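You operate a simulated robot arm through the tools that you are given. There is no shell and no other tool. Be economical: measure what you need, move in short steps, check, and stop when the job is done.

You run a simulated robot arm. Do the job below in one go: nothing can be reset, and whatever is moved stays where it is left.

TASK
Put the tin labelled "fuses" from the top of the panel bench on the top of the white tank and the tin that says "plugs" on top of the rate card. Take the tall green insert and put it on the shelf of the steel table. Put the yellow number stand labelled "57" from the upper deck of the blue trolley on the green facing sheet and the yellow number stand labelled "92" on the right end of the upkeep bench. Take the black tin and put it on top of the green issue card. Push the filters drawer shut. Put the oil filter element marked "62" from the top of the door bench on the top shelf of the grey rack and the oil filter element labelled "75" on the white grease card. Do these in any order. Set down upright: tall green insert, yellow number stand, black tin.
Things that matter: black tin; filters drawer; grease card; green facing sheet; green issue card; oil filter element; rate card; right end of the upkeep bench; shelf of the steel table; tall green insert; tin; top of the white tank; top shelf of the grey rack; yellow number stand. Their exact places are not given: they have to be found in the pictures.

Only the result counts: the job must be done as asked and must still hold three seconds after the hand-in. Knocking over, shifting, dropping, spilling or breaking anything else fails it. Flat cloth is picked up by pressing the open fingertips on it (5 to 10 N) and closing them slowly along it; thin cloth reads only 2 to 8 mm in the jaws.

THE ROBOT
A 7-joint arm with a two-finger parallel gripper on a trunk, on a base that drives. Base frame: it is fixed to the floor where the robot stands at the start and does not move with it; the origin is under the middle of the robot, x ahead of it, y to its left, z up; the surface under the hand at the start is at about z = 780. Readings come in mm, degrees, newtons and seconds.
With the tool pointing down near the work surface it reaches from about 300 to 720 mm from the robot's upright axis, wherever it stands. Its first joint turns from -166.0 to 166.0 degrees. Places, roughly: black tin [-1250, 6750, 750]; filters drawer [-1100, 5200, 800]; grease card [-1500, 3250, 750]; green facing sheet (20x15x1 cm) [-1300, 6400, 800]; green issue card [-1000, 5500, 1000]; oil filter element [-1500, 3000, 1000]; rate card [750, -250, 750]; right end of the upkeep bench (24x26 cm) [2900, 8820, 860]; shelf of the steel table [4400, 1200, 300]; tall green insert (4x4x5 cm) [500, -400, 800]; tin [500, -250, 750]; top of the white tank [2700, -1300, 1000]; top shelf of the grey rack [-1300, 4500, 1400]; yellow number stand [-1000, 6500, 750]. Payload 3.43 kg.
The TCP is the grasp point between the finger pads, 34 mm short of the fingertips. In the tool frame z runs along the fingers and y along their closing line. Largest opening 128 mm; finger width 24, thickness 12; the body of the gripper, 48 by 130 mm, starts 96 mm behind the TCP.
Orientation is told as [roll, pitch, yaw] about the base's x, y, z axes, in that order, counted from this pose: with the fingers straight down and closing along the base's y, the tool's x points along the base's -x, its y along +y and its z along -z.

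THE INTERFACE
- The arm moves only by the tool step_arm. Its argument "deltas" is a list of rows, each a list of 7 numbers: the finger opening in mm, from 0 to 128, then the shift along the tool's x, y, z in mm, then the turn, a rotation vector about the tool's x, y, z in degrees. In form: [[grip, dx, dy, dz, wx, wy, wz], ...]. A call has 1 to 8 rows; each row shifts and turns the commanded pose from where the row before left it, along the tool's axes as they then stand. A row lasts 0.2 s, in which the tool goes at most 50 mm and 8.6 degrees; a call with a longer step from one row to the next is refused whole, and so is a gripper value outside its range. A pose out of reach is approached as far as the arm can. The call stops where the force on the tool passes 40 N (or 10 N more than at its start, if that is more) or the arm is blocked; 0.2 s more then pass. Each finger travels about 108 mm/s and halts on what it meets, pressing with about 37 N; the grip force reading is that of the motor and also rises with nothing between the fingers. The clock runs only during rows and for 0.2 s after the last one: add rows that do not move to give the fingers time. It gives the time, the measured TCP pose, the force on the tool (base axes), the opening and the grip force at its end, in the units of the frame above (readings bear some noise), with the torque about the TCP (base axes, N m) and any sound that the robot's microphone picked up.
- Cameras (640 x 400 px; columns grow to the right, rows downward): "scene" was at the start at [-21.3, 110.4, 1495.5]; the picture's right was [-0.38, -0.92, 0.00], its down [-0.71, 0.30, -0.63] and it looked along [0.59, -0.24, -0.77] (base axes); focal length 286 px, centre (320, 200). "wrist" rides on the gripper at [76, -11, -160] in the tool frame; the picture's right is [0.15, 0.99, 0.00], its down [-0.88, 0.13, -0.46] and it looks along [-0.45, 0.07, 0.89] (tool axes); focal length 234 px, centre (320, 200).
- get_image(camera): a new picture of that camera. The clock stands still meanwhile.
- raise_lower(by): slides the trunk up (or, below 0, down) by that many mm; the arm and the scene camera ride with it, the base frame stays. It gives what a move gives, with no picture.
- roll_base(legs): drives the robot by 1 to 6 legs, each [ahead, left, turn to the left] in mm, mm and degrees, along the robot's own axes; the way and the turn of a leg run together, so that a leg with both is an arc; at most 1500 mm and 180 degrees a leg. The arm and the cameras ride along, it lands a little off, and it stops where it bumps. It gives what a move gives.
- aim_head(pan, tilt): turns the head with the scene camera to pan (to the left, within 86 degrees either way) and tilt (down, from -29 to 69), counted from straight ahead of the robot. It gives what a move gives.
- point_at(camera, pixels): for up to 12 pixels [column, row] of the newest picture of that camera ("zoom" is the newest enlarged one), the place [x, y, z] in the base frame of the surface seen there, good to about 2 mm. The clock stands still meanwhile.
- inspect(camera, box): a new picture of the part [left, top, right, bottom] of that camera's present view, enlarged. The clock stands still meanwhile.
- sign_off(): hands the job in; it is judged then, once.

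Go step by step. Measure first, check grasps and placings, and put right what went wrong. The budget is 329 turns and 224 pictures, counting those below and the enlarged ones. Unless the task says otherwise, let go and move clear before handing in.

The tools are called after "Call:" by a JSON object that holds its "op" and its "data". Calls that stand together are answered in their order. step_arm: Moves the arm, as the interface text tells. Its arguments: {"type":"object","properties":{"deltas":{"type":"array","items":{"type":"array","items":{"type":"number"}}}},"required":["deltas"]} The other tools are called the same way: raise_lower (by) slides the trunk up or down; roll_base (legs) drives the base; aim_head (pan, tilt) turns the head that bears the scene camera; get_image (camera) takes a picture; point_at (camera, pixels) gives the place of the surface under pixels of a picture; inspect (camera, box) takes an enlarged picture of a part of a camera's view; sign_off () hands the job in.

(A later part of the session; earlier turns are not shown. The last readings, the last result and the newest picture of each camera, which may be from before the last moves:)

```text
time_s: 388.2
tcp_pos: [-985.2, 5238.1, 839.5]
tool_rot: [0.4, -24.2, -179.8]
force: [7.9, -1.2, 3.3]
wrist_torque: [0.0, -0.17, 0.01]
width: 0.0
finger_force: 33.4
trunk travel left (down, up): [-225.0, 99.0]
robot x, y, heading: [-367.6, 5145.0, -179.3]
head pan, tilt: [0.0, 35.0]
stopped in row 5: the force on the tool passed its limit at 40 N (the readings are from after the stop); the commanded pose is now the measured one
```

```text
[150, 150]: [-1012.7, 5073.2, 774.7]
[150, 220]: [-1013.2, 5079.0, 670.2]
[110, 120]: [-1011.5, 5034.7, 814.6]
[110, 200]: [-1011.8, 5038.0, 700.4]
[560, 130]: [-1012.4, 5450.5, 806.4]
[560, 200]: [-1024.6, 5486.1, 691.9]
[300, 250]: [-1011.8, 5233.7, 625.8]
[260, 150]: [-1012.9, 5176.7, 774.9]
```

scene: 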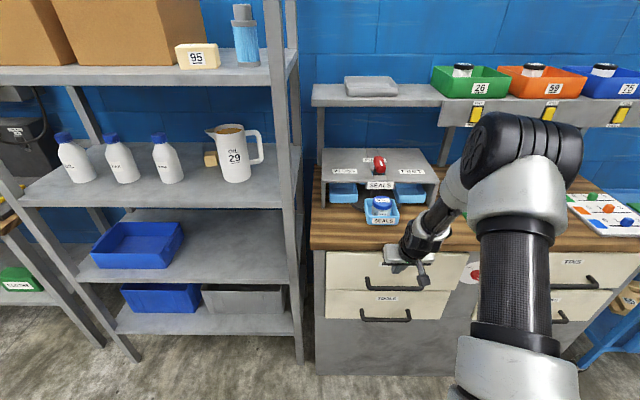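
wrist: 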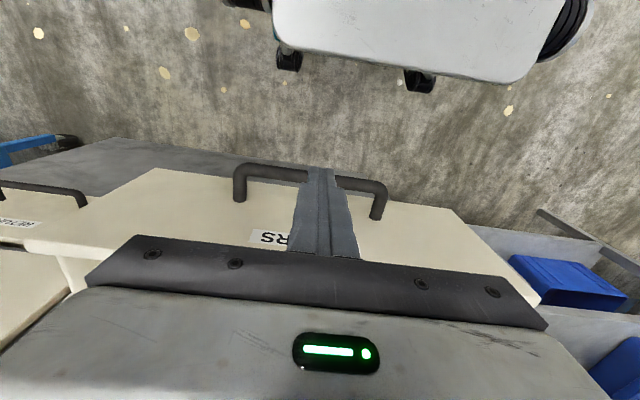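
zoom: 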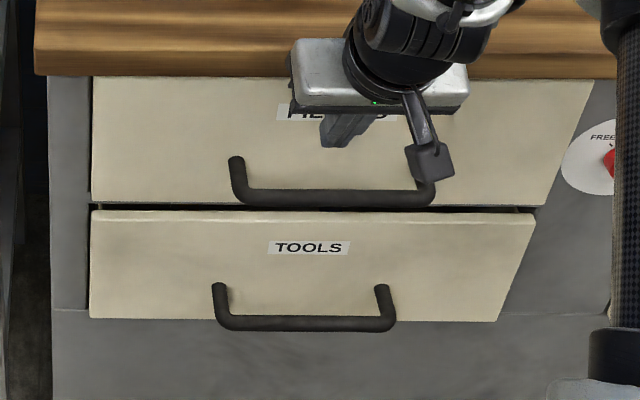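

Drawer is flush (-1012). Retreat, straighten, and look at the issue card and the trolley to the right.

Call:
{"op": "step_arm", "data": {"deltas": [[0, 36, 0, -17, 0, 0, 0], [0, 36, 0, -17, 0, 0, 0], [20, 36, 0, -17, 0, 8.2, 0], [40, 0, 0, -30, 0, 8.2, 0], [60, 0, 0, -40, 0, 8.2, 0], [80, 0, 0, -45, 0, 0, 0], [80, 0, 0, -45, 0, 0, 0]]}}

Call:
{"op": "roll_base", "data": {"legs": [[0, -950, 0]]}}

Call:
{"op": "get_image", "data": {"camera": "scene"}}

```text
time_s: 389.8
tcp_pos: [-853.5, 5240.5, 1001.8]
tool_rot: [0.4, 0.3, -179.6]
force: [-0.5, 0.1, -0.2]
wrist_torque: [-0.01, 0.01, 0.02]
width: 80.3
finger_force: 0.0
trunk travel left (down, up): [-225.0, 99.0]
robot x, y, heading: [-364.6, 5145.8, -179.3]
head pan, tilt: [0.0, 35.0]
```

```text
time_s: 399.2
tcp_pos: [-873.9, 6171.7, 1000.6]
tool_rot: [0.5, 0.3, -178.6]
force: [0.5, 0.2, 0.1]
wrist_torque: [-0.01, 0.02, -0.02]
width: 80.4
finger_force: 0.0
trunk travel left (down, up): [-225.0, 99.0]
robot x, y, heading: [-382.3, 6082.8, -178.5]
head pan, tilt: [0.0, 35.0]
```

```text
135 pictures are left
```

scene: 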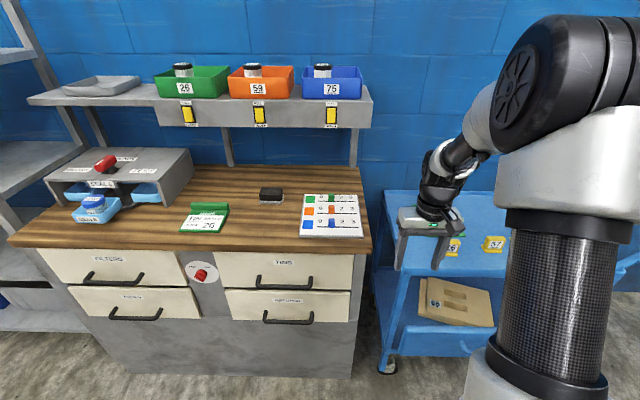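

Green issue card at (205,220). Measure it and the trolley, then shift right to see the trolley deck.

Call:
{"op": "point_at", "data": {"camera": "scene", "pixels": [[190, 205], [228, 207], [215, 232], [181, 229], [208, 222], [210, 212], [385, 192], [372, 255], [400, 250], [452, 245], [493, 243], [438, 232]]}}

Call:
{"op": "inspect", "data": {"camera": "scene", "box": [150, 170, 300, 260]}}

Call:
{"op": "roll_base", "data": {"legs": [[0, -480, 0]]}}

Call:
{"op": "get_image", "data": {"camera": "scene"}}

```text
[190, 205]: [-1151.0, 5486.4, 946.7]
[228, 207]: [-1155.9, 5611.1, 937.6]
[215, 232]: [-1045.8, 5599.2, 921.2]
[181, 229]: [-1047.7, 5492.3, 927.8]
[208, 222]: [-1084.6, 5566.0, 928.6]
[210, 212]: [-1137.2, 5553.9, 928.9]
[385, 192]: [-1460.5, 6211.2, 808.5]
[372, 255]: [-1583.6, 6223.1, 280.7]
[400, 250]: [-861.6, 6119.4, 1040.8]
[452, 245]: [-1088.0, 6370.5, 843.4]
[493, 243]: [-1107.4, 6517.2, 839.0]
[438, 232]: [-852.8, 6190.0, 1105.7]
```

```text
4.27 times, centred on (225, 215) of scene
```

zoom: 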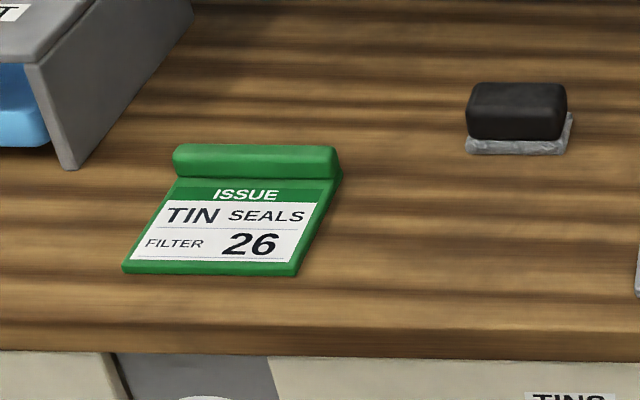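

```text
time_s: 404.2
tcp_pos: [-889.2, 6641.2, 1001.2]
tool_rot: [0.4, 0.3, -178.1]
force: [0.0, -0.4, -0.8]
wrist_torque: [0.01, 0.02, -0.02]
width: 80.1
finger_force: 0.0
trunk travel left (down, up): [-225.0, 99.0]
robot x, y, heading: [-394.2, 6559.9, -178.0]
head pan, tilt: [0.0, 35.0]
```

```text
133 pictures are left
```

scene: 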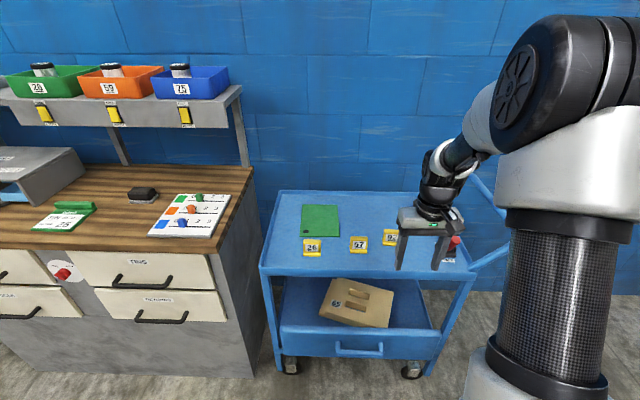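

Call:
{"op": "roll_base", "data": {"legs": [[0, -250, -2]]}}

Call:
{"op": "inspect", "data": {"camera": "scene", "box": [140, 150, 480, 360]}}

```text
time_s: 407.3
tcp_pos: [-889.2, 6911.7, 1000.6]
tool_rot: [0.4, 0.2, 179.6]
force: [-0.3, -0.4, -0.1]
wrist_torque: [0.02, -0.01, -0.02]
width: 80.1
finger_force: 0.1
trunk travel left (down, up): [-225.0, 99.0]
robot x, y, heading: [-398.2, 6810.3, 179.7]
head pan, tilt: [0.0, 35.0]
```

```text
1.88 times, centred on (310, 255) of scene
```

zoom: 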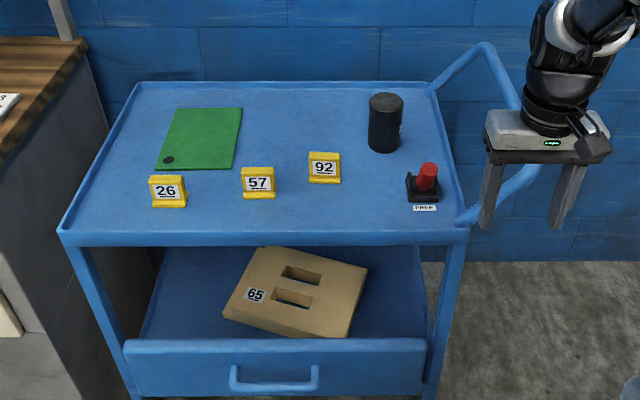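

All visible: sheet, stands 26/57/92, black tin, red plug. Measure.

Call:
{"op": "point_at", "data": {"camera": "zoom", "pixels": [[176, 107], [242, 108], [232, 168], [157, 167], [258, 168], [258, 194], [243, 185], [275, 185], [324, 153], [310, 178], [340, 178], [323, 184]]}}

Call:
{"op": "point_at", "data": {"camera": "zoom", "pixels": [[386, 98], [370, 115], [402, 115], [386, 150], [427, 165], [407, 185], [438, 190], [65, 232], [465, 228], [250, 225], [250, 238], [430, 83]]}}

```text
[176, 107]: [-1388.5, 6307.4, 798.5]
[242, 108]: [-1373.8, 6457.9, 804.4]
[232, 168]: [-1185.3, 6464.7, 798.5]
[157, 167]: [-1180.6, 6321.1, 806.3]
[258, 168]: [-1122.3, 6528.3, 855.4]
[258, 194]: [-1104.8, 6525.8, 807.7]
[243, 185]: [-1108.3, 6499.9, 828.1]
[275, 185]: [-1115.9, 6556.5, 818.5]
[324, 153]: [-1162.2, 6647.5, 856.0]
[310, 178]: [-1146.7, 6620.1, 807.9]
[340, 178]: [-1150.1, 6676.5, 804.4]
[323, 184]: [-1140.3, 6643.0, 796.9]
```

```text
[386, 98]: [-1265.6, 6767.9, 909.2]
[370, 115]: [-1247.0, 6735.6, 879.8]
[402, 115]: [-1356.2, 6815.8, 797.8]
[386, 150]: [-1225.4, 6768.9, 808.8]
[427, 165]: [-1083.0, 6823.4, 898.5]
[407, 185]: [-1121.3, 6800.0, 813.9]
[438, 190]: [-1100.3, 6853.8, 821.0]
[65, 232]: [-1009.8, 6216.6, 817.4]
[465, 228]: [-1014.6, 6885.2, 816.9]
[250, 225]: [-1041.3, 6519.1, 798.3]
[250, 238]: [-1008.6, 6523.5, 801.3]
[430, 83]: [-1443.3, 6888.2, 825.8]
```

Deck z≈798; sheet centre ≈(-1283,6389), z≈807; stand 57 at ≈(-1115,6528), top 856; black tin centre ≈(-1258,6768), top 909. Move to (-680,6560).

Call:
{"op": "roll_base", "data": {"legs": [[280, 250, 0]]}}

Call:
{"op": "get_image", "data": {"camera": "wrist"}}

Call:
{"op": "get_image", "data": {"camera": "scene"}}

```text
time_s: 409.9
tcp_pos: [-1126.4, 6686.3, 999.6]
tool_rot: [0.3, 0.5, 179.9]
force: [0.2, -0.6, 0.0]
wrist_torque: [0.0, -0.02, -0.01]
width: 80.2
finger_force: 0.1
trunk travel left (down, up): [-225.0, 99.0]
robot x, y, heading: [-642.0, 6588.9, -179.7]
head pan, tilt: [0.0, 35.0]
stopped in leg 1: the robot was blocked; the commanded pose is now the measured one
```

```text
131 pictures are left
```

wrist: 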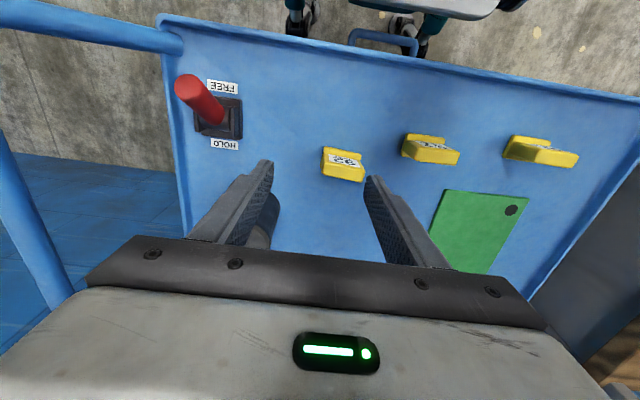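

```text
130 pictures are left
```

scene: 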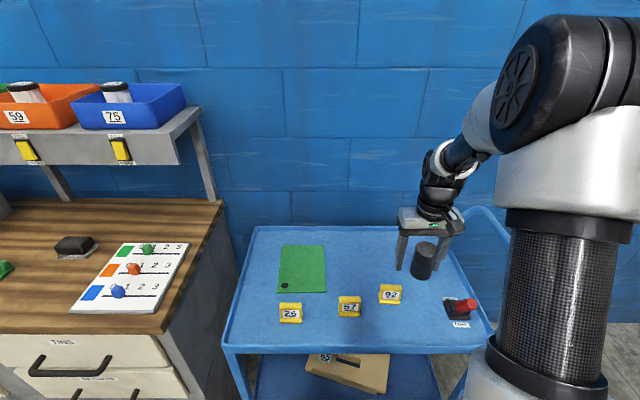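

Bumped something (perhaps the trolley's lower drawer handle). Back off 20 mm and re-measure whether the trolley moved.

Call:
{"op": "roll_base", "data": {"legs": [[-25, 0, 0]]}}

Call:
{"op": "inspect", "data": {"camera": "scene", "box": [210, 200, 510, 400]}}

Call:
{"op": "point_at", "data": {"camera": "wrist", "pixels": [[385, 40], [300, 30], [345, 165], [430, 150], [215, 120], [185, 85], [440, 190], [527, 196], [540, 150], [300, 60]]}}

```text
time_s: 410.7
tcp_pos: [-1100.8, 6685.2, 999.5]
tool_rot: [0.3, 0.3, 180.1]
force: [-0.2, -0.2, 0.0]
wrist_torque: [0.01, 0.01, -0.02]
width: 80.2
finger_force: 0.1
trunk travel left (down, up): [-225.0, 99.0]
robot x, y, heading: [-611.2, 6583.0, -179.9]
head pan, tilt: [0.0, 35.0]
```

```text
2.00 times, centred on (360, 300) of scene
```

zoom: 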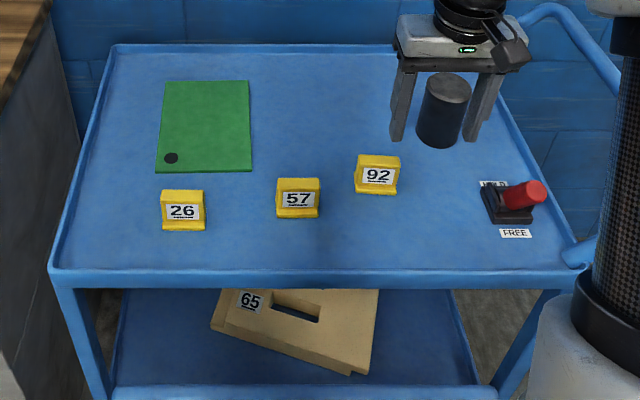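

```text
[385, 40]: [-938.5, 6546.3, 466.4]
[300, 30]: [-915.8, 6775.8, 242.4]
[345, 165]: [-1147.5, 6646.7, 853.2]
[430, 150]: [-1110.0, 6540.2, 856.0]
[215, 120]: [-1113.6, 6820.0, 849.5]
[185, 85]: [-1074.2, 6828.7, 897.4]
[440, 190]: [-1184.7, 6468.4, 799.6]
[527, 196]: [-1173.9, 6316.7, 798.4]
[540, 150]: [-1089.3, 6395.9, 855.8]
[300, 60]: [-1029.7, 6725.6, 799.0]
```

Trolley didn't move (sheet corner still at (-1185,6468)). Measure the 57 stand more closely.

Call:
{"op": "inspect", "data": {"camera": "scene", "box": [330, 270, 420, 330]}}

Call:
{"op": "inspect", "data": {"camera": "wrist", "box": [300, 100, 600, 280]}}

```text
6.67 times, centred on (375, 300) of scene
```

zoom: 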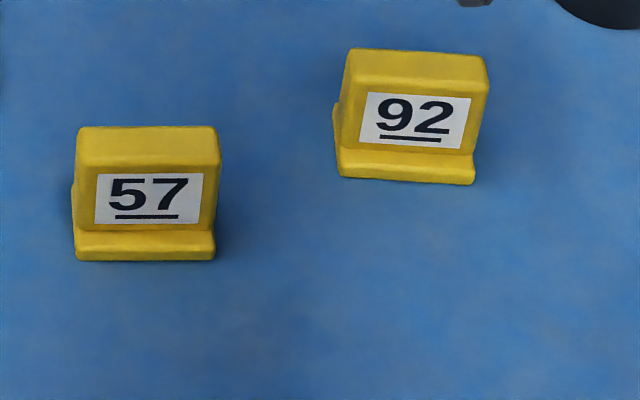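

```text
2.13 times, centred on (450, 190) of wrist
```

zoom: 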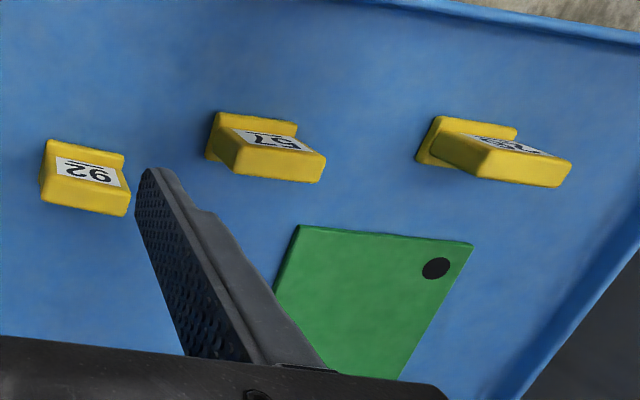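

Call:
{"op": "point_at", "data": {"camera": "zoom", "pixels": [[240, 165], [246, 148], [322, 180], [325, 155], [222, 118], [297, 128], [208, 155], [60, 195], [128, 205], [48, 145]]}}

```text
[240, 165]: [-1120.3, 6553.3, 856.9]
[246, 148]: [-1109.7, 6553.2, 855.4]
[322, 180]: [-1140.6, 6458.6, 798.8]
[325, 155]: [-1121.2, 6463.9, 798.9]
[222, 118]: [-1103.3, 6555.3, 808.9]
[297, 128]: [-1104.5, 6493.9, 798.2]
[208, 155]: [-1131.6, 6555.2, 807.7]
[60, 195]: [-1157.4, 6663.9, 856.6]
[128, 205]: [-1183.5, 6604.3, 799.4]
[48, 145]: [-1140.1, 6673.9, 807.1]
```

57 centre ≈(-1118,6527), 58 wide in y, 30 deep. Go over it, descend to 838, grip.

Call:
{"op": "step_arm", "data": {"deltas": [[85, -4, 40, 0, 0, 0, 0], [85, -4, 40, 0, 0, 0, 0], [85, -4, 39, 0, 0, 0, 0], [85, -4, 39, 0, 0, 0, 0], [85, 0, 0, 45, 0, 0, 0], [85, 0, 0, 45, 0, 0, 0], [85, 0, 0, 0, 0, 0, 0]]}}

Call:
{"op": "get_image", "data": {"camera": "wrist"}}

```text
time_s: 412.3
tcp_pos: [-1116.8, 6527.7, 911.4]
tool_rot: [0.3, 0.4, 180.0]
force: [-0.5, -0.2, -0.2]
wrist_torque: [-0.01, -0.09, -0.01]
width: 84.9
finger_force: 0.0
trunk travel left (down, up): [-225.0, 99.0]
robot x, y, heading: [-613.7, 6590.2, -179.8]
head pan, tilt: [0.0, 35.0]
```

```text
126 pictures are left
```

wrist: 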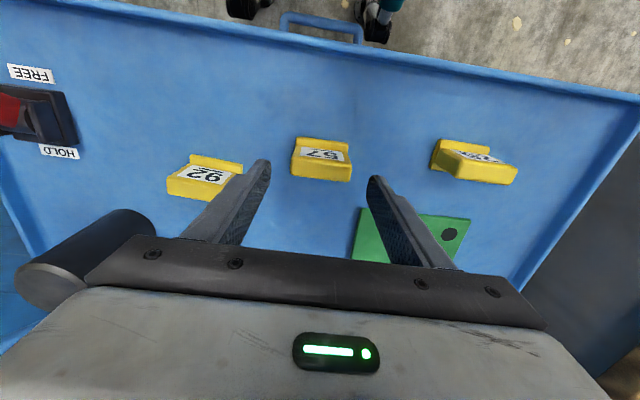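

Call:
{"op": "step_arm", "data": {"deltas": [[85, 0, 0, 45, 0, 0, 0], [85, 0, 0, 28, 0, 0, 0], [70, 0, 0, 0, 0, 0, 0], [55, 0, 0, 0, 0, 0, 0], [40, 0, 0, 0, 0, 0, 0], [40, 0, 0, 0, 0, 0, 0]]}}

Call:
{"op": "get_image", "data": {"camera": "wrist"}}

```text
time_s: 413.7
tcp_pos: [-1116.9, 6527.7, 836.0]
tool_rot: [0.3, 0.3, 180.0]
force: [0.8, -0.4, 0.6]
wrist_torque: [0.02, 0.02, 0.03]
width: 59.3
finger_force: 37.5
trunk travel left (down, up): [-225.0, 99.0]
robot x, y, heading: [-614.2, 6585.9, -180.0]
head pan, tilt: [0.0, 35.0]
```

```text
125 pictures are left
```

wrist: 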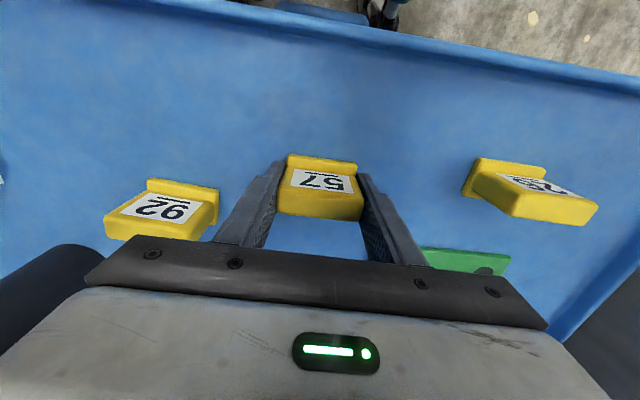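

Gripped. Lift 90 and carry to the sheet centre.

Call:
{"op": "step_arm", "data": {"deltas": [[40, 0, 0, -45, 0, 0, 0], [40, 0, 0, -45, 0, 0, 0], [40, -33, 28, 0, 0, 0, 0], [40, -33, 28, 0, 0, 0, 0], [40, -33, 28, 0, 0, 0, 0], [40, -33, 28, 0, 0, 0, 0], [40, -34, 27, 0, 0, 0, 0], [40, 0, 0, 0, 0, 0, 0]]}}

Call:
{"op": "get_image", "data": {"camera": "wrist"}}

Call:
{"op": "get_image", "data": {"camera": "scene"}}

```text
time_s: 415.5
tcp_pos: [-1284.3, 6387.0, 926.8]
tool_rot: [0.4, 0.4, 179.9]
force: [-0.5, 1.0, -1.0]
wrist_torque: [0.05, -0.01, 0.0]
width: 59.3
finger_force: 36.8
trunk travel left (down, up): [-225.0, 99.0]
robot x, y, heading: [-613.0, 6588.5, -179.6]
head pan, tilt: [0.0, 35.0]
```

```text
124 pictures are left
```

wrist: 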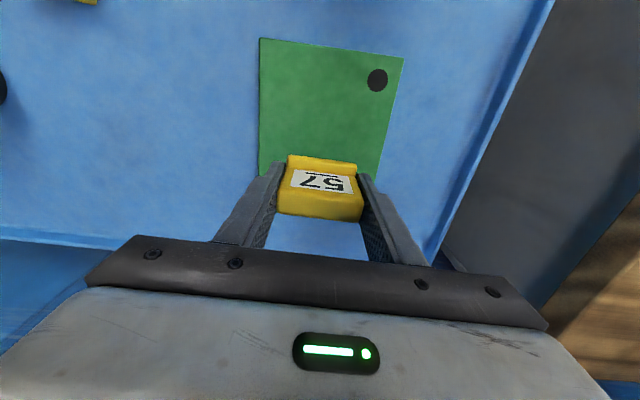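

```text
123 pictures are left
```

scene: 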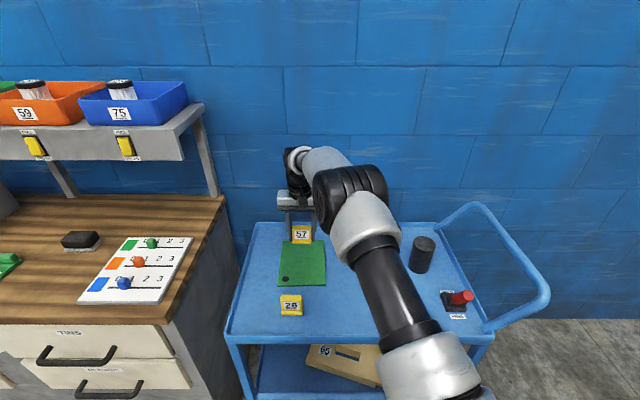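

Call:
{"op": "point_at", "data": {"camera": "wrist", "pixels": [[262, 42], [401, 60], [259, 170], [383, 165], [270, 110], [320, 100]]}}

Call:
{"op": "point_at", "data": {"camera": "scene", "pixels": [[283, 243], [325, 245], [326, 282], [278, 283], [290, 245]]}}

```text
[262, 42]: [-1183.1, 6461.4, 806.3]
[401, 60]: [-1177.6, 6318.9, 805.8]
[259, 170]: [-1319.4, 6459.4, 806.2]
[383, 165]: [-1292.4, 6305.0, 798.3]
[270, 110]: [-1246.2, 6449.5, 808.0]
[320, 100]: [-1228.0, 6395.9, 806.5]
```

```text
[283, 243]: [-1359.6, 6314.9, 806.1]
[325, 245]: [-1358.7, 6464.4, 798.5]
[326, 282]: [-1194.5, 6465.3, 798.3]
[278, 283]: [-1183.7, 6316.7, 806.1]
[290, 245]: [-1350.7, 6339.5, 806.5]
```

Centred on the sheet (z 806). Lower to contact (~845).

Call:
{"op": "step_arm", "data": {"deltas": [[40, 0, 0, 40, 0, 0, 0], [40, 0, 0, 36, 0, 0, 0], [40, 0, 0, 4, 0, 0, 0], [40, 0, 0, 2, 0, 0, 0], [40, 0, 0, 0, 0, 0, 0]]}}

```text
time_s: 416.7
tcp_pos: [-1283.7, 6386.7, 845.7]
tool_rot: [0.2, 0.5, 180.0]
force: [-0.4, 0.4, 0.0]
wrist_torque: [-0.03, 0.01, -0.01]
width: 59.2
finger_force: 36.8
trunk travel left (down, up): [-225.0, 99.0]
robot x, y, heading: [-613.5, 6586.6, -179.7]
head pan, tilt: [0.0, 35.0]
```

Call:
{"op": "step_arm", "data": {"deltas": [[40, 0, 0, 1.5, 0, 0, 0], [40, 0, 0, 0, 0, 0, 0]]}}

```text
time_s: 417.3
tcp_pos: [-1283.2, 6385.9, 845.1]
tool_rot: [0.4, 0.3, 180.0]
force: [0.7, -1.0, 3.0]
wrist_torque: [0.06, 0.01, -0.02]
width: 59.3
finger_force: 37.3
trunk travel left (down, up): [-225.0, 99.0]
robot x, y, heading: [-614.9, 6586.9, -179.9]
head pan, tilt: [0.0, 35.0]
```

Touching. Release, rise, and go toward the black tin.

Call:
{"op": "step_arm", "data": {"deltas": [[60, 0, 0, 0, 0, 0, 0], [80, 0, 0, 0, 0, 0, 0], [80, 0, 0, -45, 0, 0, 0], [80, 0, 0, -45, 0, 0, 0], [90, 0, 0, -45, 0, 0, 0], [100, 0, -40, -20, 0, 0, 0], [100, 0, -45, 0, 0, 0, 0], [100, 0, -45, 0, 0, 0, 0]]}}

Call:
{"op": "step_arm", "data": {"deltas": [[100, 4, -45, 0, 0, 0, 0], [100, 4, -45, 0, 0, 0, 0], [100, 4, -45, 0, 0, 0, 0], [100, 4, -45, 0, 0, 0, 0], [100, 4, -35, 0, 0, 0, 0], [100, 4, -35, 0, 0, 0, 0], [100, 0, 0, 0, 0, 0, 0]]}}

Call:
{"op": "get_image", "data": {"camera": "wrist"}}

Call:
{"op": "get_image", "data": {"camera": "scene"}}

```text
time_s: 419.1
tcp_pos: [-1284.6, 6518.1, 997.2]
tool_rot: [0.3, 0.2, 180.0]
force: [0.4, -0.1, -0.1]
wrist_torque: [0.03, 0.05, 0.0]
width: 99.9
finger_force: 0.0
trunk travel left (down, up): [-225.0, 99.0]
robot x, y, heading: [-615.2, 6588.4, -179.9]
head pan, tilt: [0.0, 35.0]
```

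```text
time_s: 420.7
tcp_pos: [-1260.6, 6768.6, 997.4]
tool_rot: [0.5, 0.3, 180.1]
force: [-0.2, -0.5, -0.1]
wrist_torque: [0.02, -0.01, 0.01]
width: 100.3
finger_force: 0.0
trunk travel left (down, up): [-225.0, 99.0]
robot x, y, heading: [-613.5, 6587.8, -180.0]
head pan, tilt: [0.0, 35.0]
```

```text
122 pictures are left
```

wrist: 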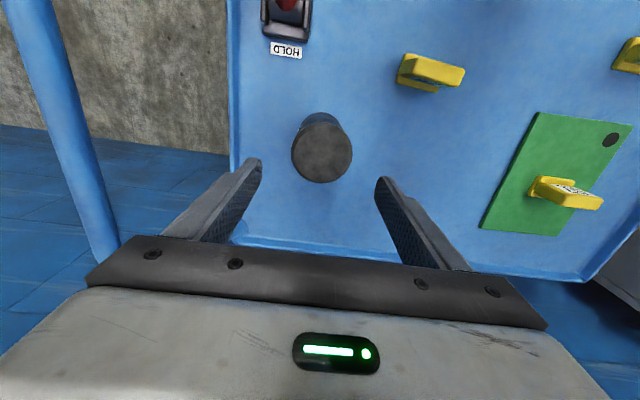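

```text
121 pictures are left
```

scene: 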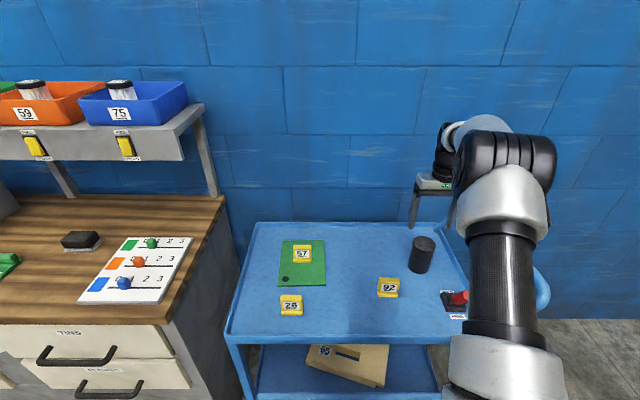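

57 stands on the sheet. Measure the tin's top edges.

Call:
{"op": "point_at", "data": {"camera": "wrist", "pixels": [[293, 152], [350, 152], [321, 180], [321, 126], [321, 150]]}}

Call:
{"op": "inspect", "data": {"camera": "wrist", "box": [260, 80, 400, 200]}}

```text
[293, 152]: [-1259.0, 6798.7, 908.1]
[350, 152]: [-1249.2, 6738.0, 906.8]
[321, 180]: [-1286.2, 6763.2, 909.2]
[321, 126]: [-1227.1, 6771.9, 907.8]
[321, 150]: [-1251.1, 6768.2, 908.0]
```

```text
3.33 times, centred on (330, 140) of wrist
```

zoom: 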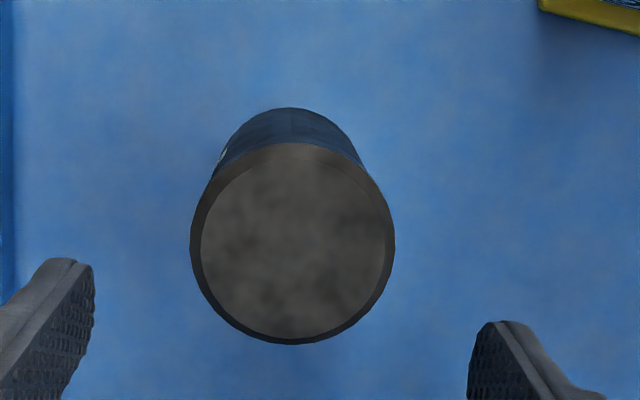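

Tin centre (-1256,6768), Ø≈61. Descend to 855 and grip.

Call:
{"op": "step_arm", "data": {"deltas": [[100, 4, 0, 45, 0, 0, 0], [100, 0, 0, 45, 0, 0, 0], [100, 0, 0, 45, 0, 0, 0], [100, 0, 0, 8, 0, 0, 0], [80, 0, 0, 0, 0, 0, 0], [62, 0, 0, 0, 0, 0, 0], [45, 0, 0, 0, 0, 0, 0], [45, 0, 0, 0, 0, 0, 0]]}}

Call:
{"op": "step_arm", "data": {"deltas": [[45, 0, 0, -45, 0, 0, 0], [45, 0, 0, -45, 0, 0, 0], [45, 0, 0, -45, 0, 0, 0], [45, 0, 0, -45, 0, 0, 0], [45, 40, 20, -15, 0, 0, 0], [45, 40, 20, 0, 0, 0, 0], [45, 40, 20, 0, 0, 0, 0], [45, 40, 20, 0, 0, 0, 0]]}}

Call:
{"op": "get_image", "data": {"camera": "wrist"}}

```text
time_s: 422.5
tcp_pos: [-1255.8, 6767.5, 853.9]
tool_rot: [0.3, 0.3, 179.9]
force: [-0.4, -0.8, -0.4]
wrist_torque: [0.03, 0.08, 0.04]
width: 67.5
finger_force: 36.9
trunk travel left (down, up): [-225.0, 99.0]
robot x, y, heading: [-614.5, 6586.0, -180.2]
head pan, tilt: [0.0, 35.0]
```

```text
time_s: 424.3
tcp_pos: [-1097.9, 6690.0, 1049.3]
tool_rot: [0.3, 0.3, 180.0]
force: [-0.4, 0.2, -3.1]
wrist_torque: [0.0, 0.01, 0.01]
width: 67.3
finger_force: 37.1
trunk travel left (down, up): [-225.0, 99.0]
robot x, y, heading: [-616.9, 6589.0, -179.9]
head pan, tilt: [0.0, 35.0]
```

```text
119 pictures are left
```

wrist: 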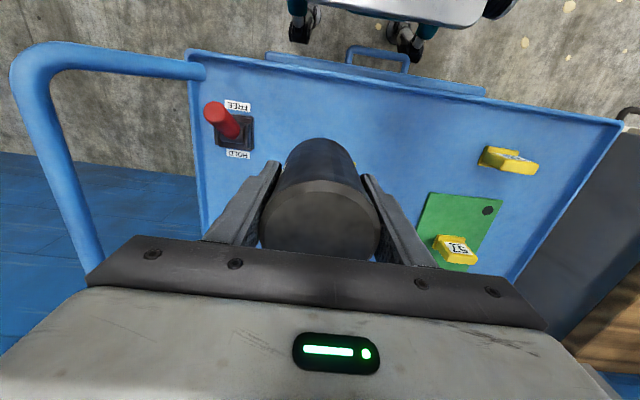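

Tin held (67 mm). Back off and drive along to the issue card.

Call:
{"op": "roll_base", "data": {"legs": [[-150, 0, 0], [0, 1080, 0]]}}

Call:
{"op": "get_image", "data": {"camera": "scene"}}

```text
time_s: 435.9
tcp_pos: [-935.7, 5612.4, 1050.5]
tool_rot: [0.4, 0.3, -179.0]
force: [0.1, -0.1, -2.9]
wrist_torque: [-0.01, -0.01, 0.01]
width: 67.6
finger_force: 37.2
trunk travel left (down, up): [-225.0, 99.0]
robot x, y, heading: [-451.5, 5517.8, -179.1]
head pan, tilt: [0.0, 35.0]
```

```text
118 pictures are left
```

scene: 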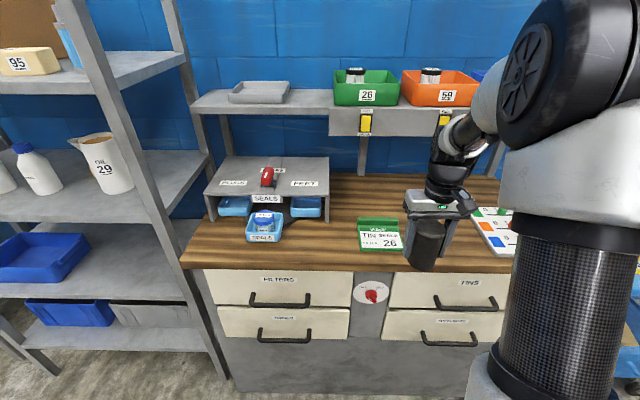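

Call:
{"op": "point_at", "data": {"camera": "scene", "pixels": [[360, 222], [397, 222], [380, 232], [363, 248], [402, 250], [380, 241], [330, 120], [350, 133], [365, 115], [370, 85], [400, 100]]}}

Call:
{"op": "inspect", "data": {"camera": "scene", "box": [340, 200, 460, 290]}}

```text
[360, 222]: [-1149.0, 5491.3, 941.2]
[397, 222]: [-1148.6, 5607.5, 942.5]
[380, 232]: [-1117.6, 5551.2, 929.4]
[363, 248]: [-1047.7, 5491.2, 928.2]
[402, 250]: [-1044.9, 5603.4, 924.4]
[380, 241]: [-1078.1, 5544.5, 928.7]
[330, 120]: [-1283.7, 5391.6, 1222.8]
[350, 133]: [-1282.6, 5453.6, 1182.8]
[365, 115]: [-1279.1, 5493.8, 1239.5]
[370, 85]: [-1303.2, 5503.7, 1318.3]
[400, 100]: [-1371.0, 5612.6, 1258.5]
```

```text
4.44 times, centred on (400, 245) of scene
```

zoom: 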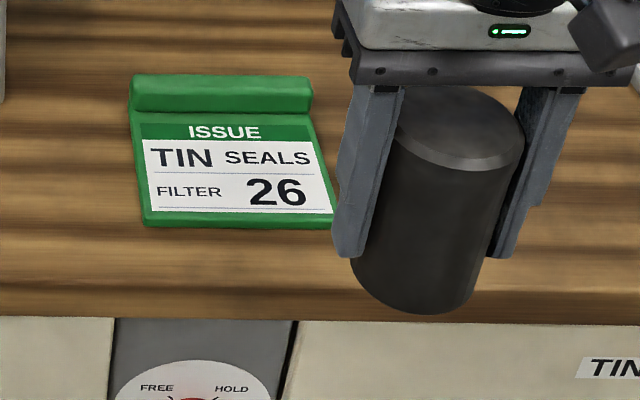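

Card flat centre ≈(-1088,5548), z 928.7. Move over and lower to near contact (~985).

Call:
{"op": "step_arm", "data": {"deltas": [[45, -38, 15, 0, 0, 0, 0], [45, -38, 15, 0, 0, 0, 0], [45, -38, 16, 0, 0, 0, 0], [45, -39, 16, 0, 0, 0, 0], [45, 0, 0, 0, 0, 0, 0], [45, 0, 0, 40, 0, 0, 0], [45, 0, 0, 16, 0, 0, 0], [45, 0, 0, 0, 0, 0, 0]]}}

Call:
{"op": "get_image", "data": {"camera": "wrist"}}

Call:
{"op": "inspect", "data": {"camera": "scene", "box": [320, 160, 460, 280]}}

```text
time_s: 437.7
tcp_pos: [-1086.7, 5548.3, 993.5]
tool_rot: [0.3, 0.4, -179.1]
force: [-0.7, -0.4, -3.8]
wrist_torque: [0.0, -0.03, 0.01]
width: 67.4
finger_force: 37.1
trunk travel left (down, up): [-225.0, 99.0]
robot x, y, heading: [-452.0, 5515.9, -179.0]
head pan, tilt: [0.0, 35.0]
```

```text
116 pictures are left
```

wrist: 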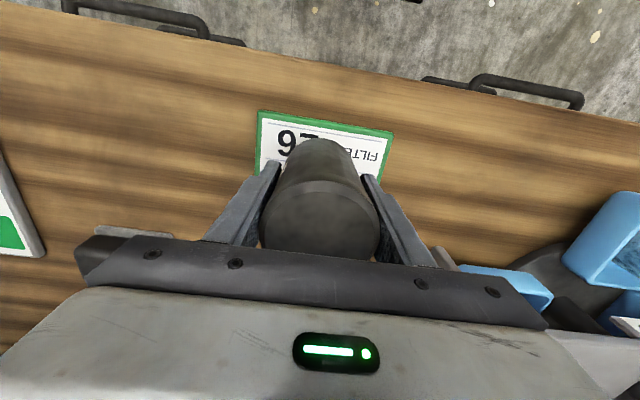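

```text
3.33 times, centred on (390, 220) of scene
```

zoom: 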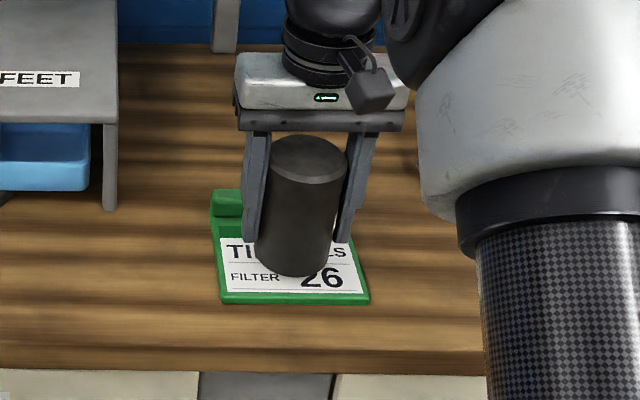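

Aligned over the card. Lower to contact.

Call:
{"op": "step_arm", "data": {"deltas": [[45, 0, 0, 6, 0, 0, 0], [45, 0, 0, 2, 0, 0, 0], [45, 0, 0, 1, 0, 0, 0], [45, 0, 0, 0, 0, 0, 0]]}}

```text
time_s: 438.7
tcp_pos: [-1086.1, 5547.5, 983.3]
tool_rot: [0.4, 0.4, -179.2]
force: [-0.3, 0.5, -4.1]
wrist_torque: [0.03, -0.02, 0.01]
width: 67.2
finger_force: 36.9
trunk travel left (down, up): [-225.0, 99.0]
robot x, y, heading: [-453.1, 5517.4, -178.4]
head pan, tilt: [0.0, 35.0]
```

Call:
{"op": "step_arm", "data": {"deltas": [[45, 0, 0, 1.5, 0, 0, 0], [45, 0, 0, 1.5, 0, 0, 0], [45, 0, 0, 0, 0, 0, 0]]}}

```text
time_s: 439.5
tcp_pos: [-1087.0, 5547.2, 983.6]
tool_rot: [0.2, 0.3, -179.0]
force: [0.8, -1.4, 6.6]
wrist_torque: [0.19, -0.1, -0.04]
width: 67.1
finger_force: 37.2
trunk travel left (down, up): [-225.0, 99.0]
robot x, y, heading: [-450.3, 5517.2, -178.5]
head pan, tilt: [0.0, 35.0]
```

Contact. Release and rise.

Call:
{"op": "step_arm", "data": {"deltas": [[60, 0, 0, 0, 0, 0, 0], [80, 0, 0, 0, 0, 0, 0], [95, 0, 0, 0, 0, 0, 0], [95, 0, 0, -45, 0, 0, 0], [95, 0, 0, -45, 0, 0, 0], [95, 0, 0, -30, 0, 0, 0], [95, 45, 0, 0, 0, 0, 0], [95, 45, 0, 0, 0, 0, 0]]}}

Call:
{"op": "get_image", "data": {"camera": "scene"}}

```text
time_s: 441.3
tcp_pos: [-996.1, 5550.6, 1103.3]
tool_rot: [0.4, 0.4, -178.9]
force: [-0.2, 0.6, -1.0]
wrist_torque: [-0.01, -0.04, 0.0]
width: 94.5
finger_force: 0.1
trunk travel left (down, up): [-225.0, 99.0]
robot x, y, heading: [-446.5, 5519.3, -179.0]
head pan, tilt: [0.0, 35.0]
```

```text
114 pictures are left
```

scene: 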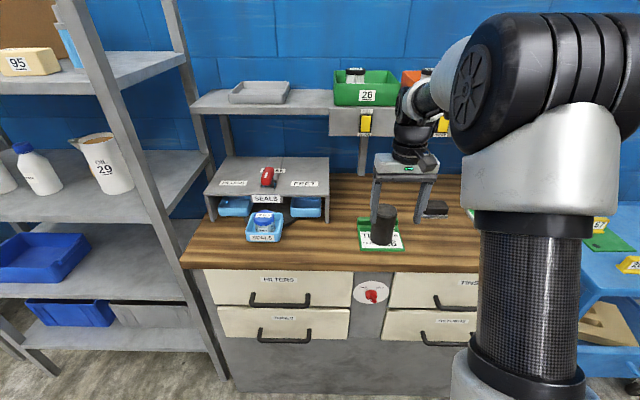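

Black tin stands on the card. Now back to the trolley for 92.

Call:
{"op": "roll_base", "data": {"legs": [[0, -1080, -1], [130, 0, 0]]}}

Call:
{"op": "get_image", "data": {"camera": "wrist"}}

```text
time_s: 452.9
tcp_pos: [-1142.6, 6638.5, 1103.6]
tool_rot: [0.4, 0.4, -179.6]
force: [-0.6, -0.3, -0.6]
wrist_torque: [-0.04, 0.0, -0.01]
width: 95.2
finger_force: 0.0
trunk travel left (down, up): [-225.0, 99.0]
robot x, y, heading: [-597.1, 6601.2, -179.5]
head pan, tilt: [0.0, 35.0]
```

```text
113 pictures are left
```

wrist: 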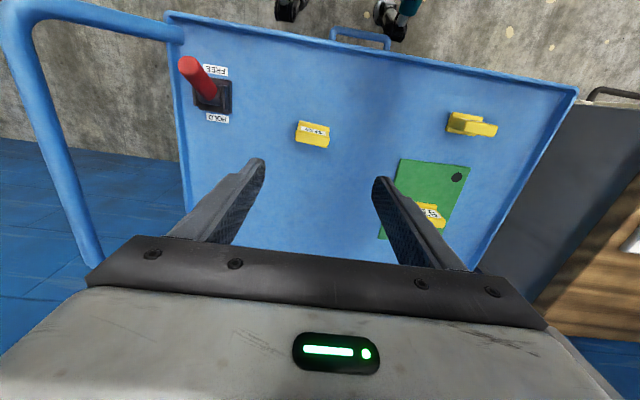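

Descend to 930 above 92 and measure.

Call:
{"op": "step_arm", "data": {"deltas": [[90, 0, 0, 45, 0, 0, 0], [90, 0, -5, 45, 0, 0, 0], [90, 0, 0, 45, 0, 0, 0], [90, 0, 0, 40, 0, 0, 0], [90, 0, 0, 0, 0, 0, 0]]}}

Call:
{"op": "inspect", "data": {"camera": "wrist", "box": [240, 90, 400, 210]}}

```text
time_s: 454.1
tcp_pos: [-1141.2, 6641.0, 928.5]
tool_rot: [0.5, 0.4, -179.6]
force: [0.1, -0.5, 0.0]
wrist_torque: [-0.04, 0.02, 0.03]
width: 90.0
finger_force: 0.0
trunk travel left (down, up): [-225.0, 99.0]
robot x, y, heading: [-599.0, 6596.2, -179.3]
head pan, tilt: [0.0, 35.0]
```

```text
3.33 times, centred on (320, 150) of wrist
```

zoom: 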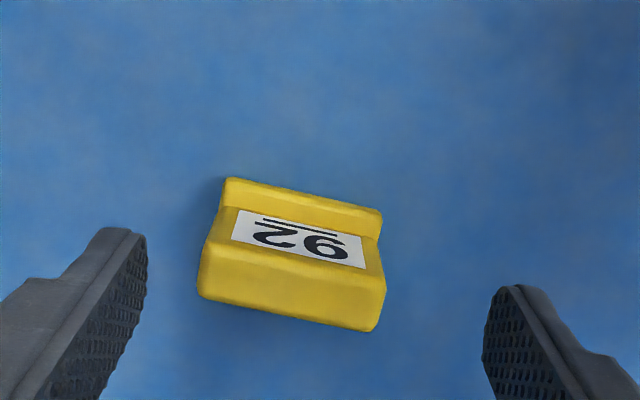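

Call:
{"op": "point_at", "data": {"camera": "zoom", "pixels": [[207, 250], [378, 282], [203, 292], [370, 322], [225, 190], [375, 215], [290, 270], [290, 300]]}}

```text
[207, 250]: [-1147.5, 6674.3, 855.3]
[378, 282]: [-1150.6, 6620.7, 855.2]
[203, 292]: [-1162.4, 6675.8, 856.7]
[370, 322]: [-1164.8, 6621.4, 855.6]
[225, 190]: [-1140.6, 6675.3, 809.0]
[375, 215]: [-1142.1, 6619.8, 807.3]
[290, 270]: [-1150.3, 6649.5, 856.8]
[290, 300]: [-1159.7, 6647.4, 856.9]
```

Centre (-1155,6648). Shift and descend to 838, grip, lift.

Call:
{"op": "step_arm", "data": {"deltas": [[90, -14, -7, 20, 0, 0, 0], [90, 0, 0, 40, 0, 0, 0], [90, 0, 0, 31, 0, 0, 0], [75, 0, 0, 0, 0, 0, 0], [58, 0, 0, 0, 0, 0, 0], [40, 0, 0, 0, 0, 0, 0], [40, 0, 0, 0, 0, 0, 0]]}}

Call:
{"op": "step_arm", "data": {"deltas": [[40, 0, 0, -45, 0, 0, 0], [40, 0, 0, -45, 0, 0, 0], [40, 0, 0, -45, 0, 0, 0], [40, 0, 0, -30, 0, 0, 0], [40, 45, 0, 0, 0, 0, 0], [40, 45, 0, 0, 0, 0, 0], [40, 45, 0, 0, 0, 0, 0]]}}

Call:
{"op": "get_image", "data": {"camera": "wrist"}}

```text
time_s: 455.7
tcp_pos: [-1155.2, 6648.6, 837.2]
tool_rot: [0.3, 0.2, -179.6]
force: [-0.5, 0.9, 2.0]
wrist_torque: [0.06, 0.06, 0.01]
width: 59.7
finger_force: 37.2
trunk travel left (down, up): [-225.0, 99.0]
robot x, y, heading: [-593.7, 6601.2, -179.5]
head pan, tilt: [0.0, 35.0]
```

```text
time_s: 457.3
tcp_pos: [-1017.2, 6649.7, 1002.9]
tool_rot: [0.4, 0.4, -179.7]
force: [-1.0, -0.8, -0.5]
wrist_torque: [0.01, -0.02, 0.0]
width: 59.5
finger_force: 36.9
trunk travel left (down, up): [-225.0, 99.0]
robot x, y, heading: [-594.7, 6602.1, -179.3]
head pan, tilt: [0.0, 35.0]
```

```text
111 pictures are left
```

wrist: 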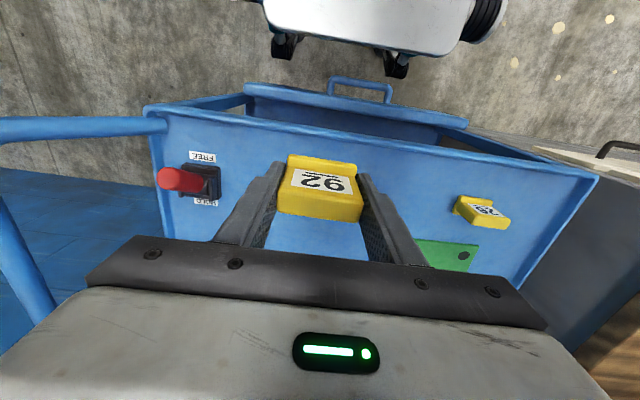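

92 held. Back off, turn toward the far wall and look.

Call:
{"op": "roll_base", "data": {"legs": [[-500, 0, 0], [0, 0, -130]]}}

Call:
{"op": "aim_head", "data": {"pan": 0, "tilt": 20}}

Call:
{"op": "get_image", "data": {"camera": "scene"}}

```text
time_s: 465.7
tcp_pos: [215.5, 6898.2, 1003.1]
tool_rot: [0.4, 0.5, 51.2]
force: [-0.2, 0.6, 0.0]
wrist_torque: [0.01, -0.01, -0.03]
width: 59.3
finger_force: 36.9
trunk travel left (down, up): [-225.0, 99.0]
robot x, y, heading: [-91.3, 6603.5, 51.4]
head pan, tilt: [0.0, 35.0]
```

```text
time_s: 466.5
tcp_pos: [215.9, 6898.4, 1002.5]
tool_rot: [0.2, 0.4, 51.2]
force: [-0.4, -0.4, 0.5]
wrist_torque: [-0.02, 0.01, 0.0]
width: 59.4
finger_force: 37.3
trunk travel left (down, up): [-225.0, 99.0]
robot x, y, heading: [-91.6, 6604.4, 51.4]
head pan, tilt: [0.0, 20.0]
```

```text
110 pictures are left
```

scene: 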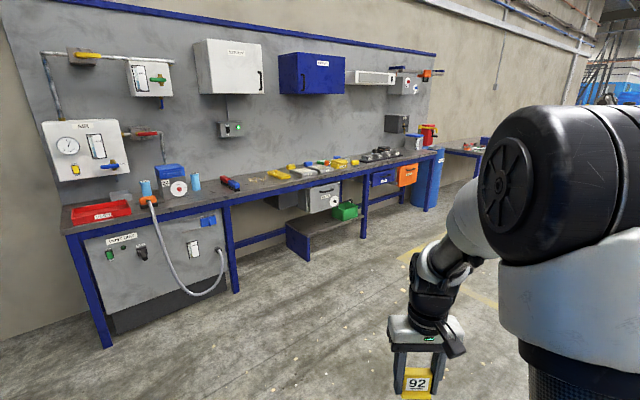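

Call:
{"op": "point_at", "data": {"camera": "scene", "pixels": [[436, 156], [415, 155], [400, 158], [365, 168], [425, 205], [465, 150], [380, 155], [300, 215], [395, 215], [70, 225]]}}

Call:
{"op": "inspect", "data": {"camera": "scene", "box": [300, 110, 500, 240]}}

```text
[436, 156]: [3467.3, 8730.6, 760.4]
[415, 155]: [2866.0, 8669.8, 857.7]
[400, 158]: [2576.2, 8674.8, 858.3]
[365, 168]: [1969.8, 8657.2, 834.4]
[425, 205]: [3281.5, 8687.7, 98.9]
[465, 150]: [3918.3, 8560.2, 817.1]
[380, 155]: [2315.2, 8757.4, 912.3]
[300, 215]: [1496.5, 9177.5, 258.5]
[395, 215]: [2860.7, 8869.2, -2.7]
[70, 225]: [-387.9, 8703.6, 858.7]
```

```text
3.08 times, centred on (400, 175) of scene
```

zoom: 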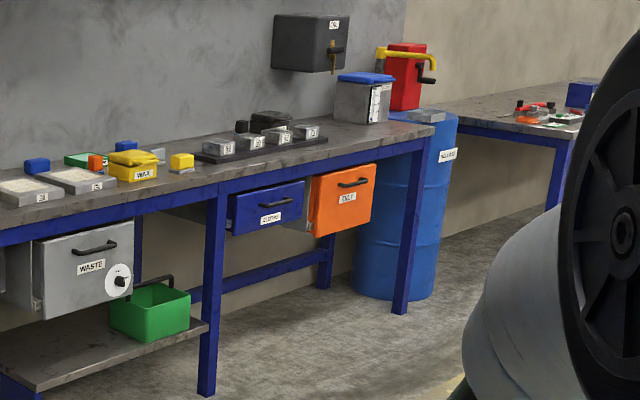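

Bench top z≈858, front y≈8657, right end x≈3000+. Turn toward the route and check it is clear.

Call:
{"op": "roll_base", "data": {"legs": [[0, 0, -38]]}}

Call:
{"op": "aim_head", "data": {"pan": 20, "tilt": 25}}

Call:
{"op": "get_image", "data": {"camera": "scene"}}

```text
time_s: 468.7
tcp_pos: [331.6, 6652.6, 1003.6]
tool_rot: [0.5, 0.4, 14.0]
force: [0.6, -0.1, -1.1]
wrist_torque: [0.01, -0.01, -0.02]
width: 59.4
finger_force: 37.2
trunk travel left (down, up): [-225.0, 99.0]
robot x, y, heading: [-89.5, 6601.1, 13.9]
head pan, tilt: [0.0, 20.0]
```

```text
time_s: 469.5
tcp_pos: [331.7, 6652.4, 1003.7]
tool_rot: [0.4, 0.3, 14.0]
force: [0.8, -0.4, -0.3]
wrist_torque: [0.0, 0.04, 0.02]
width: 59.2
finger_force: 37.0
trunk travel left (down, up): [-225.0, 99.0]
robot x, y, heading: [-88.6, 6602.1, 14.1]
head pan, tilt: [20.0, 25.0]
```

```text
108 pictures are left
```

scene: 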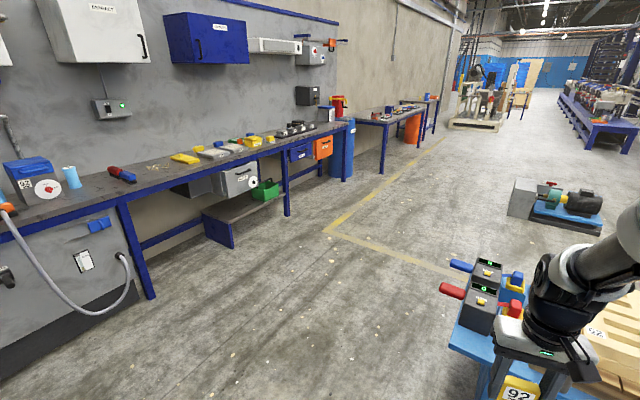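

There's a blue stand with devices at (485,330) and pallets to the right; measure these and plan a lane nearer the wall bench.

Call:
{"op": "point_at", "data": {"camera": "scene", "pixels": [[465, 345], [460, 290], [445, 265], [520, 275], [590, 330], [560, 205], [530, 215], [345, 230], [440, 265], [330, 145], [345, 120], [370, 300]]}}

```text
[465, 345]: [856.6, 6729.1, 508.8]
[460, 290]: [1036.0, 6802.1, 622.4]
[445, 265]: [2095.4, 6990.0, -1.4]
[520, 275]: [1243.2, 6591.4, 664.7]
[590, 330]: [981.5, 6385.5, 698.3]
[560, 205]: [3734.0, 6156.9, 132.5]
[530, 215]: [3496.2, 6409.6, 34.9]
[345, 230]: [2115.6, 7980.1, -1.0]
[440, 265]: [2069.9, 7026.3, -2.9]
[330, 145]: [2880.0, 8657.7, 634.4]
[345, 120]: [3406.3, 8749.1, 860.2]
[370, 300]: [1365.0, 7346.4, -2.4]
```

Lane at y≈7700 is free. Drive there, along to x≈2850, then face the bench.

Call:
{"op": "roll_base", "data": {"legs": [[0, 0, -14], [0, 1100, 0], [1500, 0, 0], [1430, 0, 0], [0, 0, 90]]}}

Call:
{"op": "aim_head", "data": {"pan": 0, "tilt": 30}}

Call:
{"op": "get_image", "data": {"camera": "scene"}}

```text
time_s: 499.2
tcp_pos: [2928.2, 8114.2, 1003.7]
tool_rot: [0.4, 0.3, 92.9]
force: [0.5, -0.4, 0.2]
wrist_torque: [0.01, 0.0, 0.0]
width: 59.3
finger_force: 37.2
trunk travel left (down, up): [-225.0, 99.0]
robot x, y, heading: [2897.5, 7686.6, 93.0]
head pan, tilt: [20.0, 25.0]
```

```text
time_s: 500.1
tcp_pos: [2928.7, 8115.3, 1002.9]
tool_rot: [0.5, 0.5, 92.9]
force: [-0.1, 1.4, -0.4]
wrist_torque: [0.01, -0.01, -0.03]
width: 59.0
finger_force: 36.6
trunk travel left (down, up): [-225.0, 99.0]
robot x, y, heading: [2894.5, 7690.5, 92.6]
head pan, tilt: [0.0, 30.0]
```

```text
107 pictures are left
```

scene: 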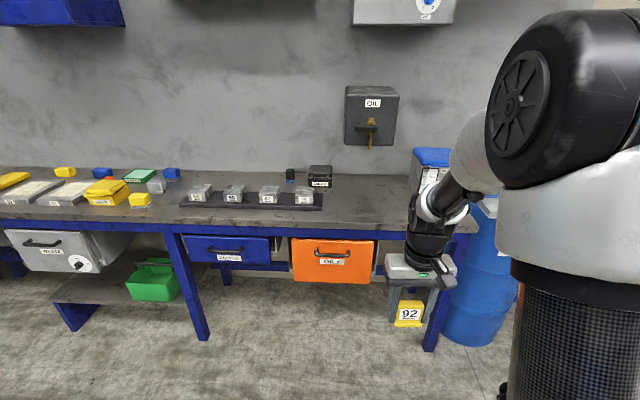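

Measure free area at the right end.

Call:
{"op": "point_at", "data": {"camera": "scene", "pixels": [[322, 205], [330, 185], [360, 215], [395, 210], [395, 228], [360, 190], [412, 185], [475, 228], [345, 222], [345, 172], [390, 180], [435, 160]]}}

Call:
{"op": "get_image", "data": {"camera": "wrist"}}

```text
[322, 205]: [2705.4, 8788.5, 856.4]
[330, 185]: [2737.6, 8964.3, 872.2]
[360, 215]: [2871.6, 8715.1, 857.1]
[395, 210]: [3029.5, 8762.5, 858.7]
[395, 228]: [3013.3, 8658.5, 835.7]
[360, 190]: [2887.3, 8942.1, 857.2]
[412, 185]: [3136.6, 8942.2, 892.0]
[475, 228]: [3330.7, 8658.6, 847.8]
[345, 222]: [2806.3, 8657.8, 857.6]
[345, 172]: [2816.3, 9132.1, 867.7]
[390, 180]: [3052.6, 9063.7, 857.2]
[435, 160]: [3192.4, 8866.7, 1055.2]
```

```text
106 pictures are left
```

wrist: 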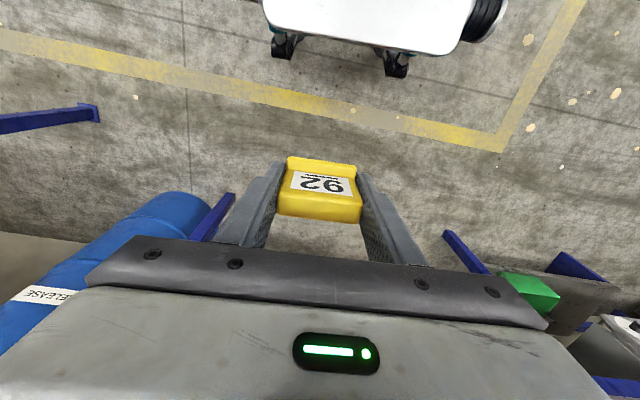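

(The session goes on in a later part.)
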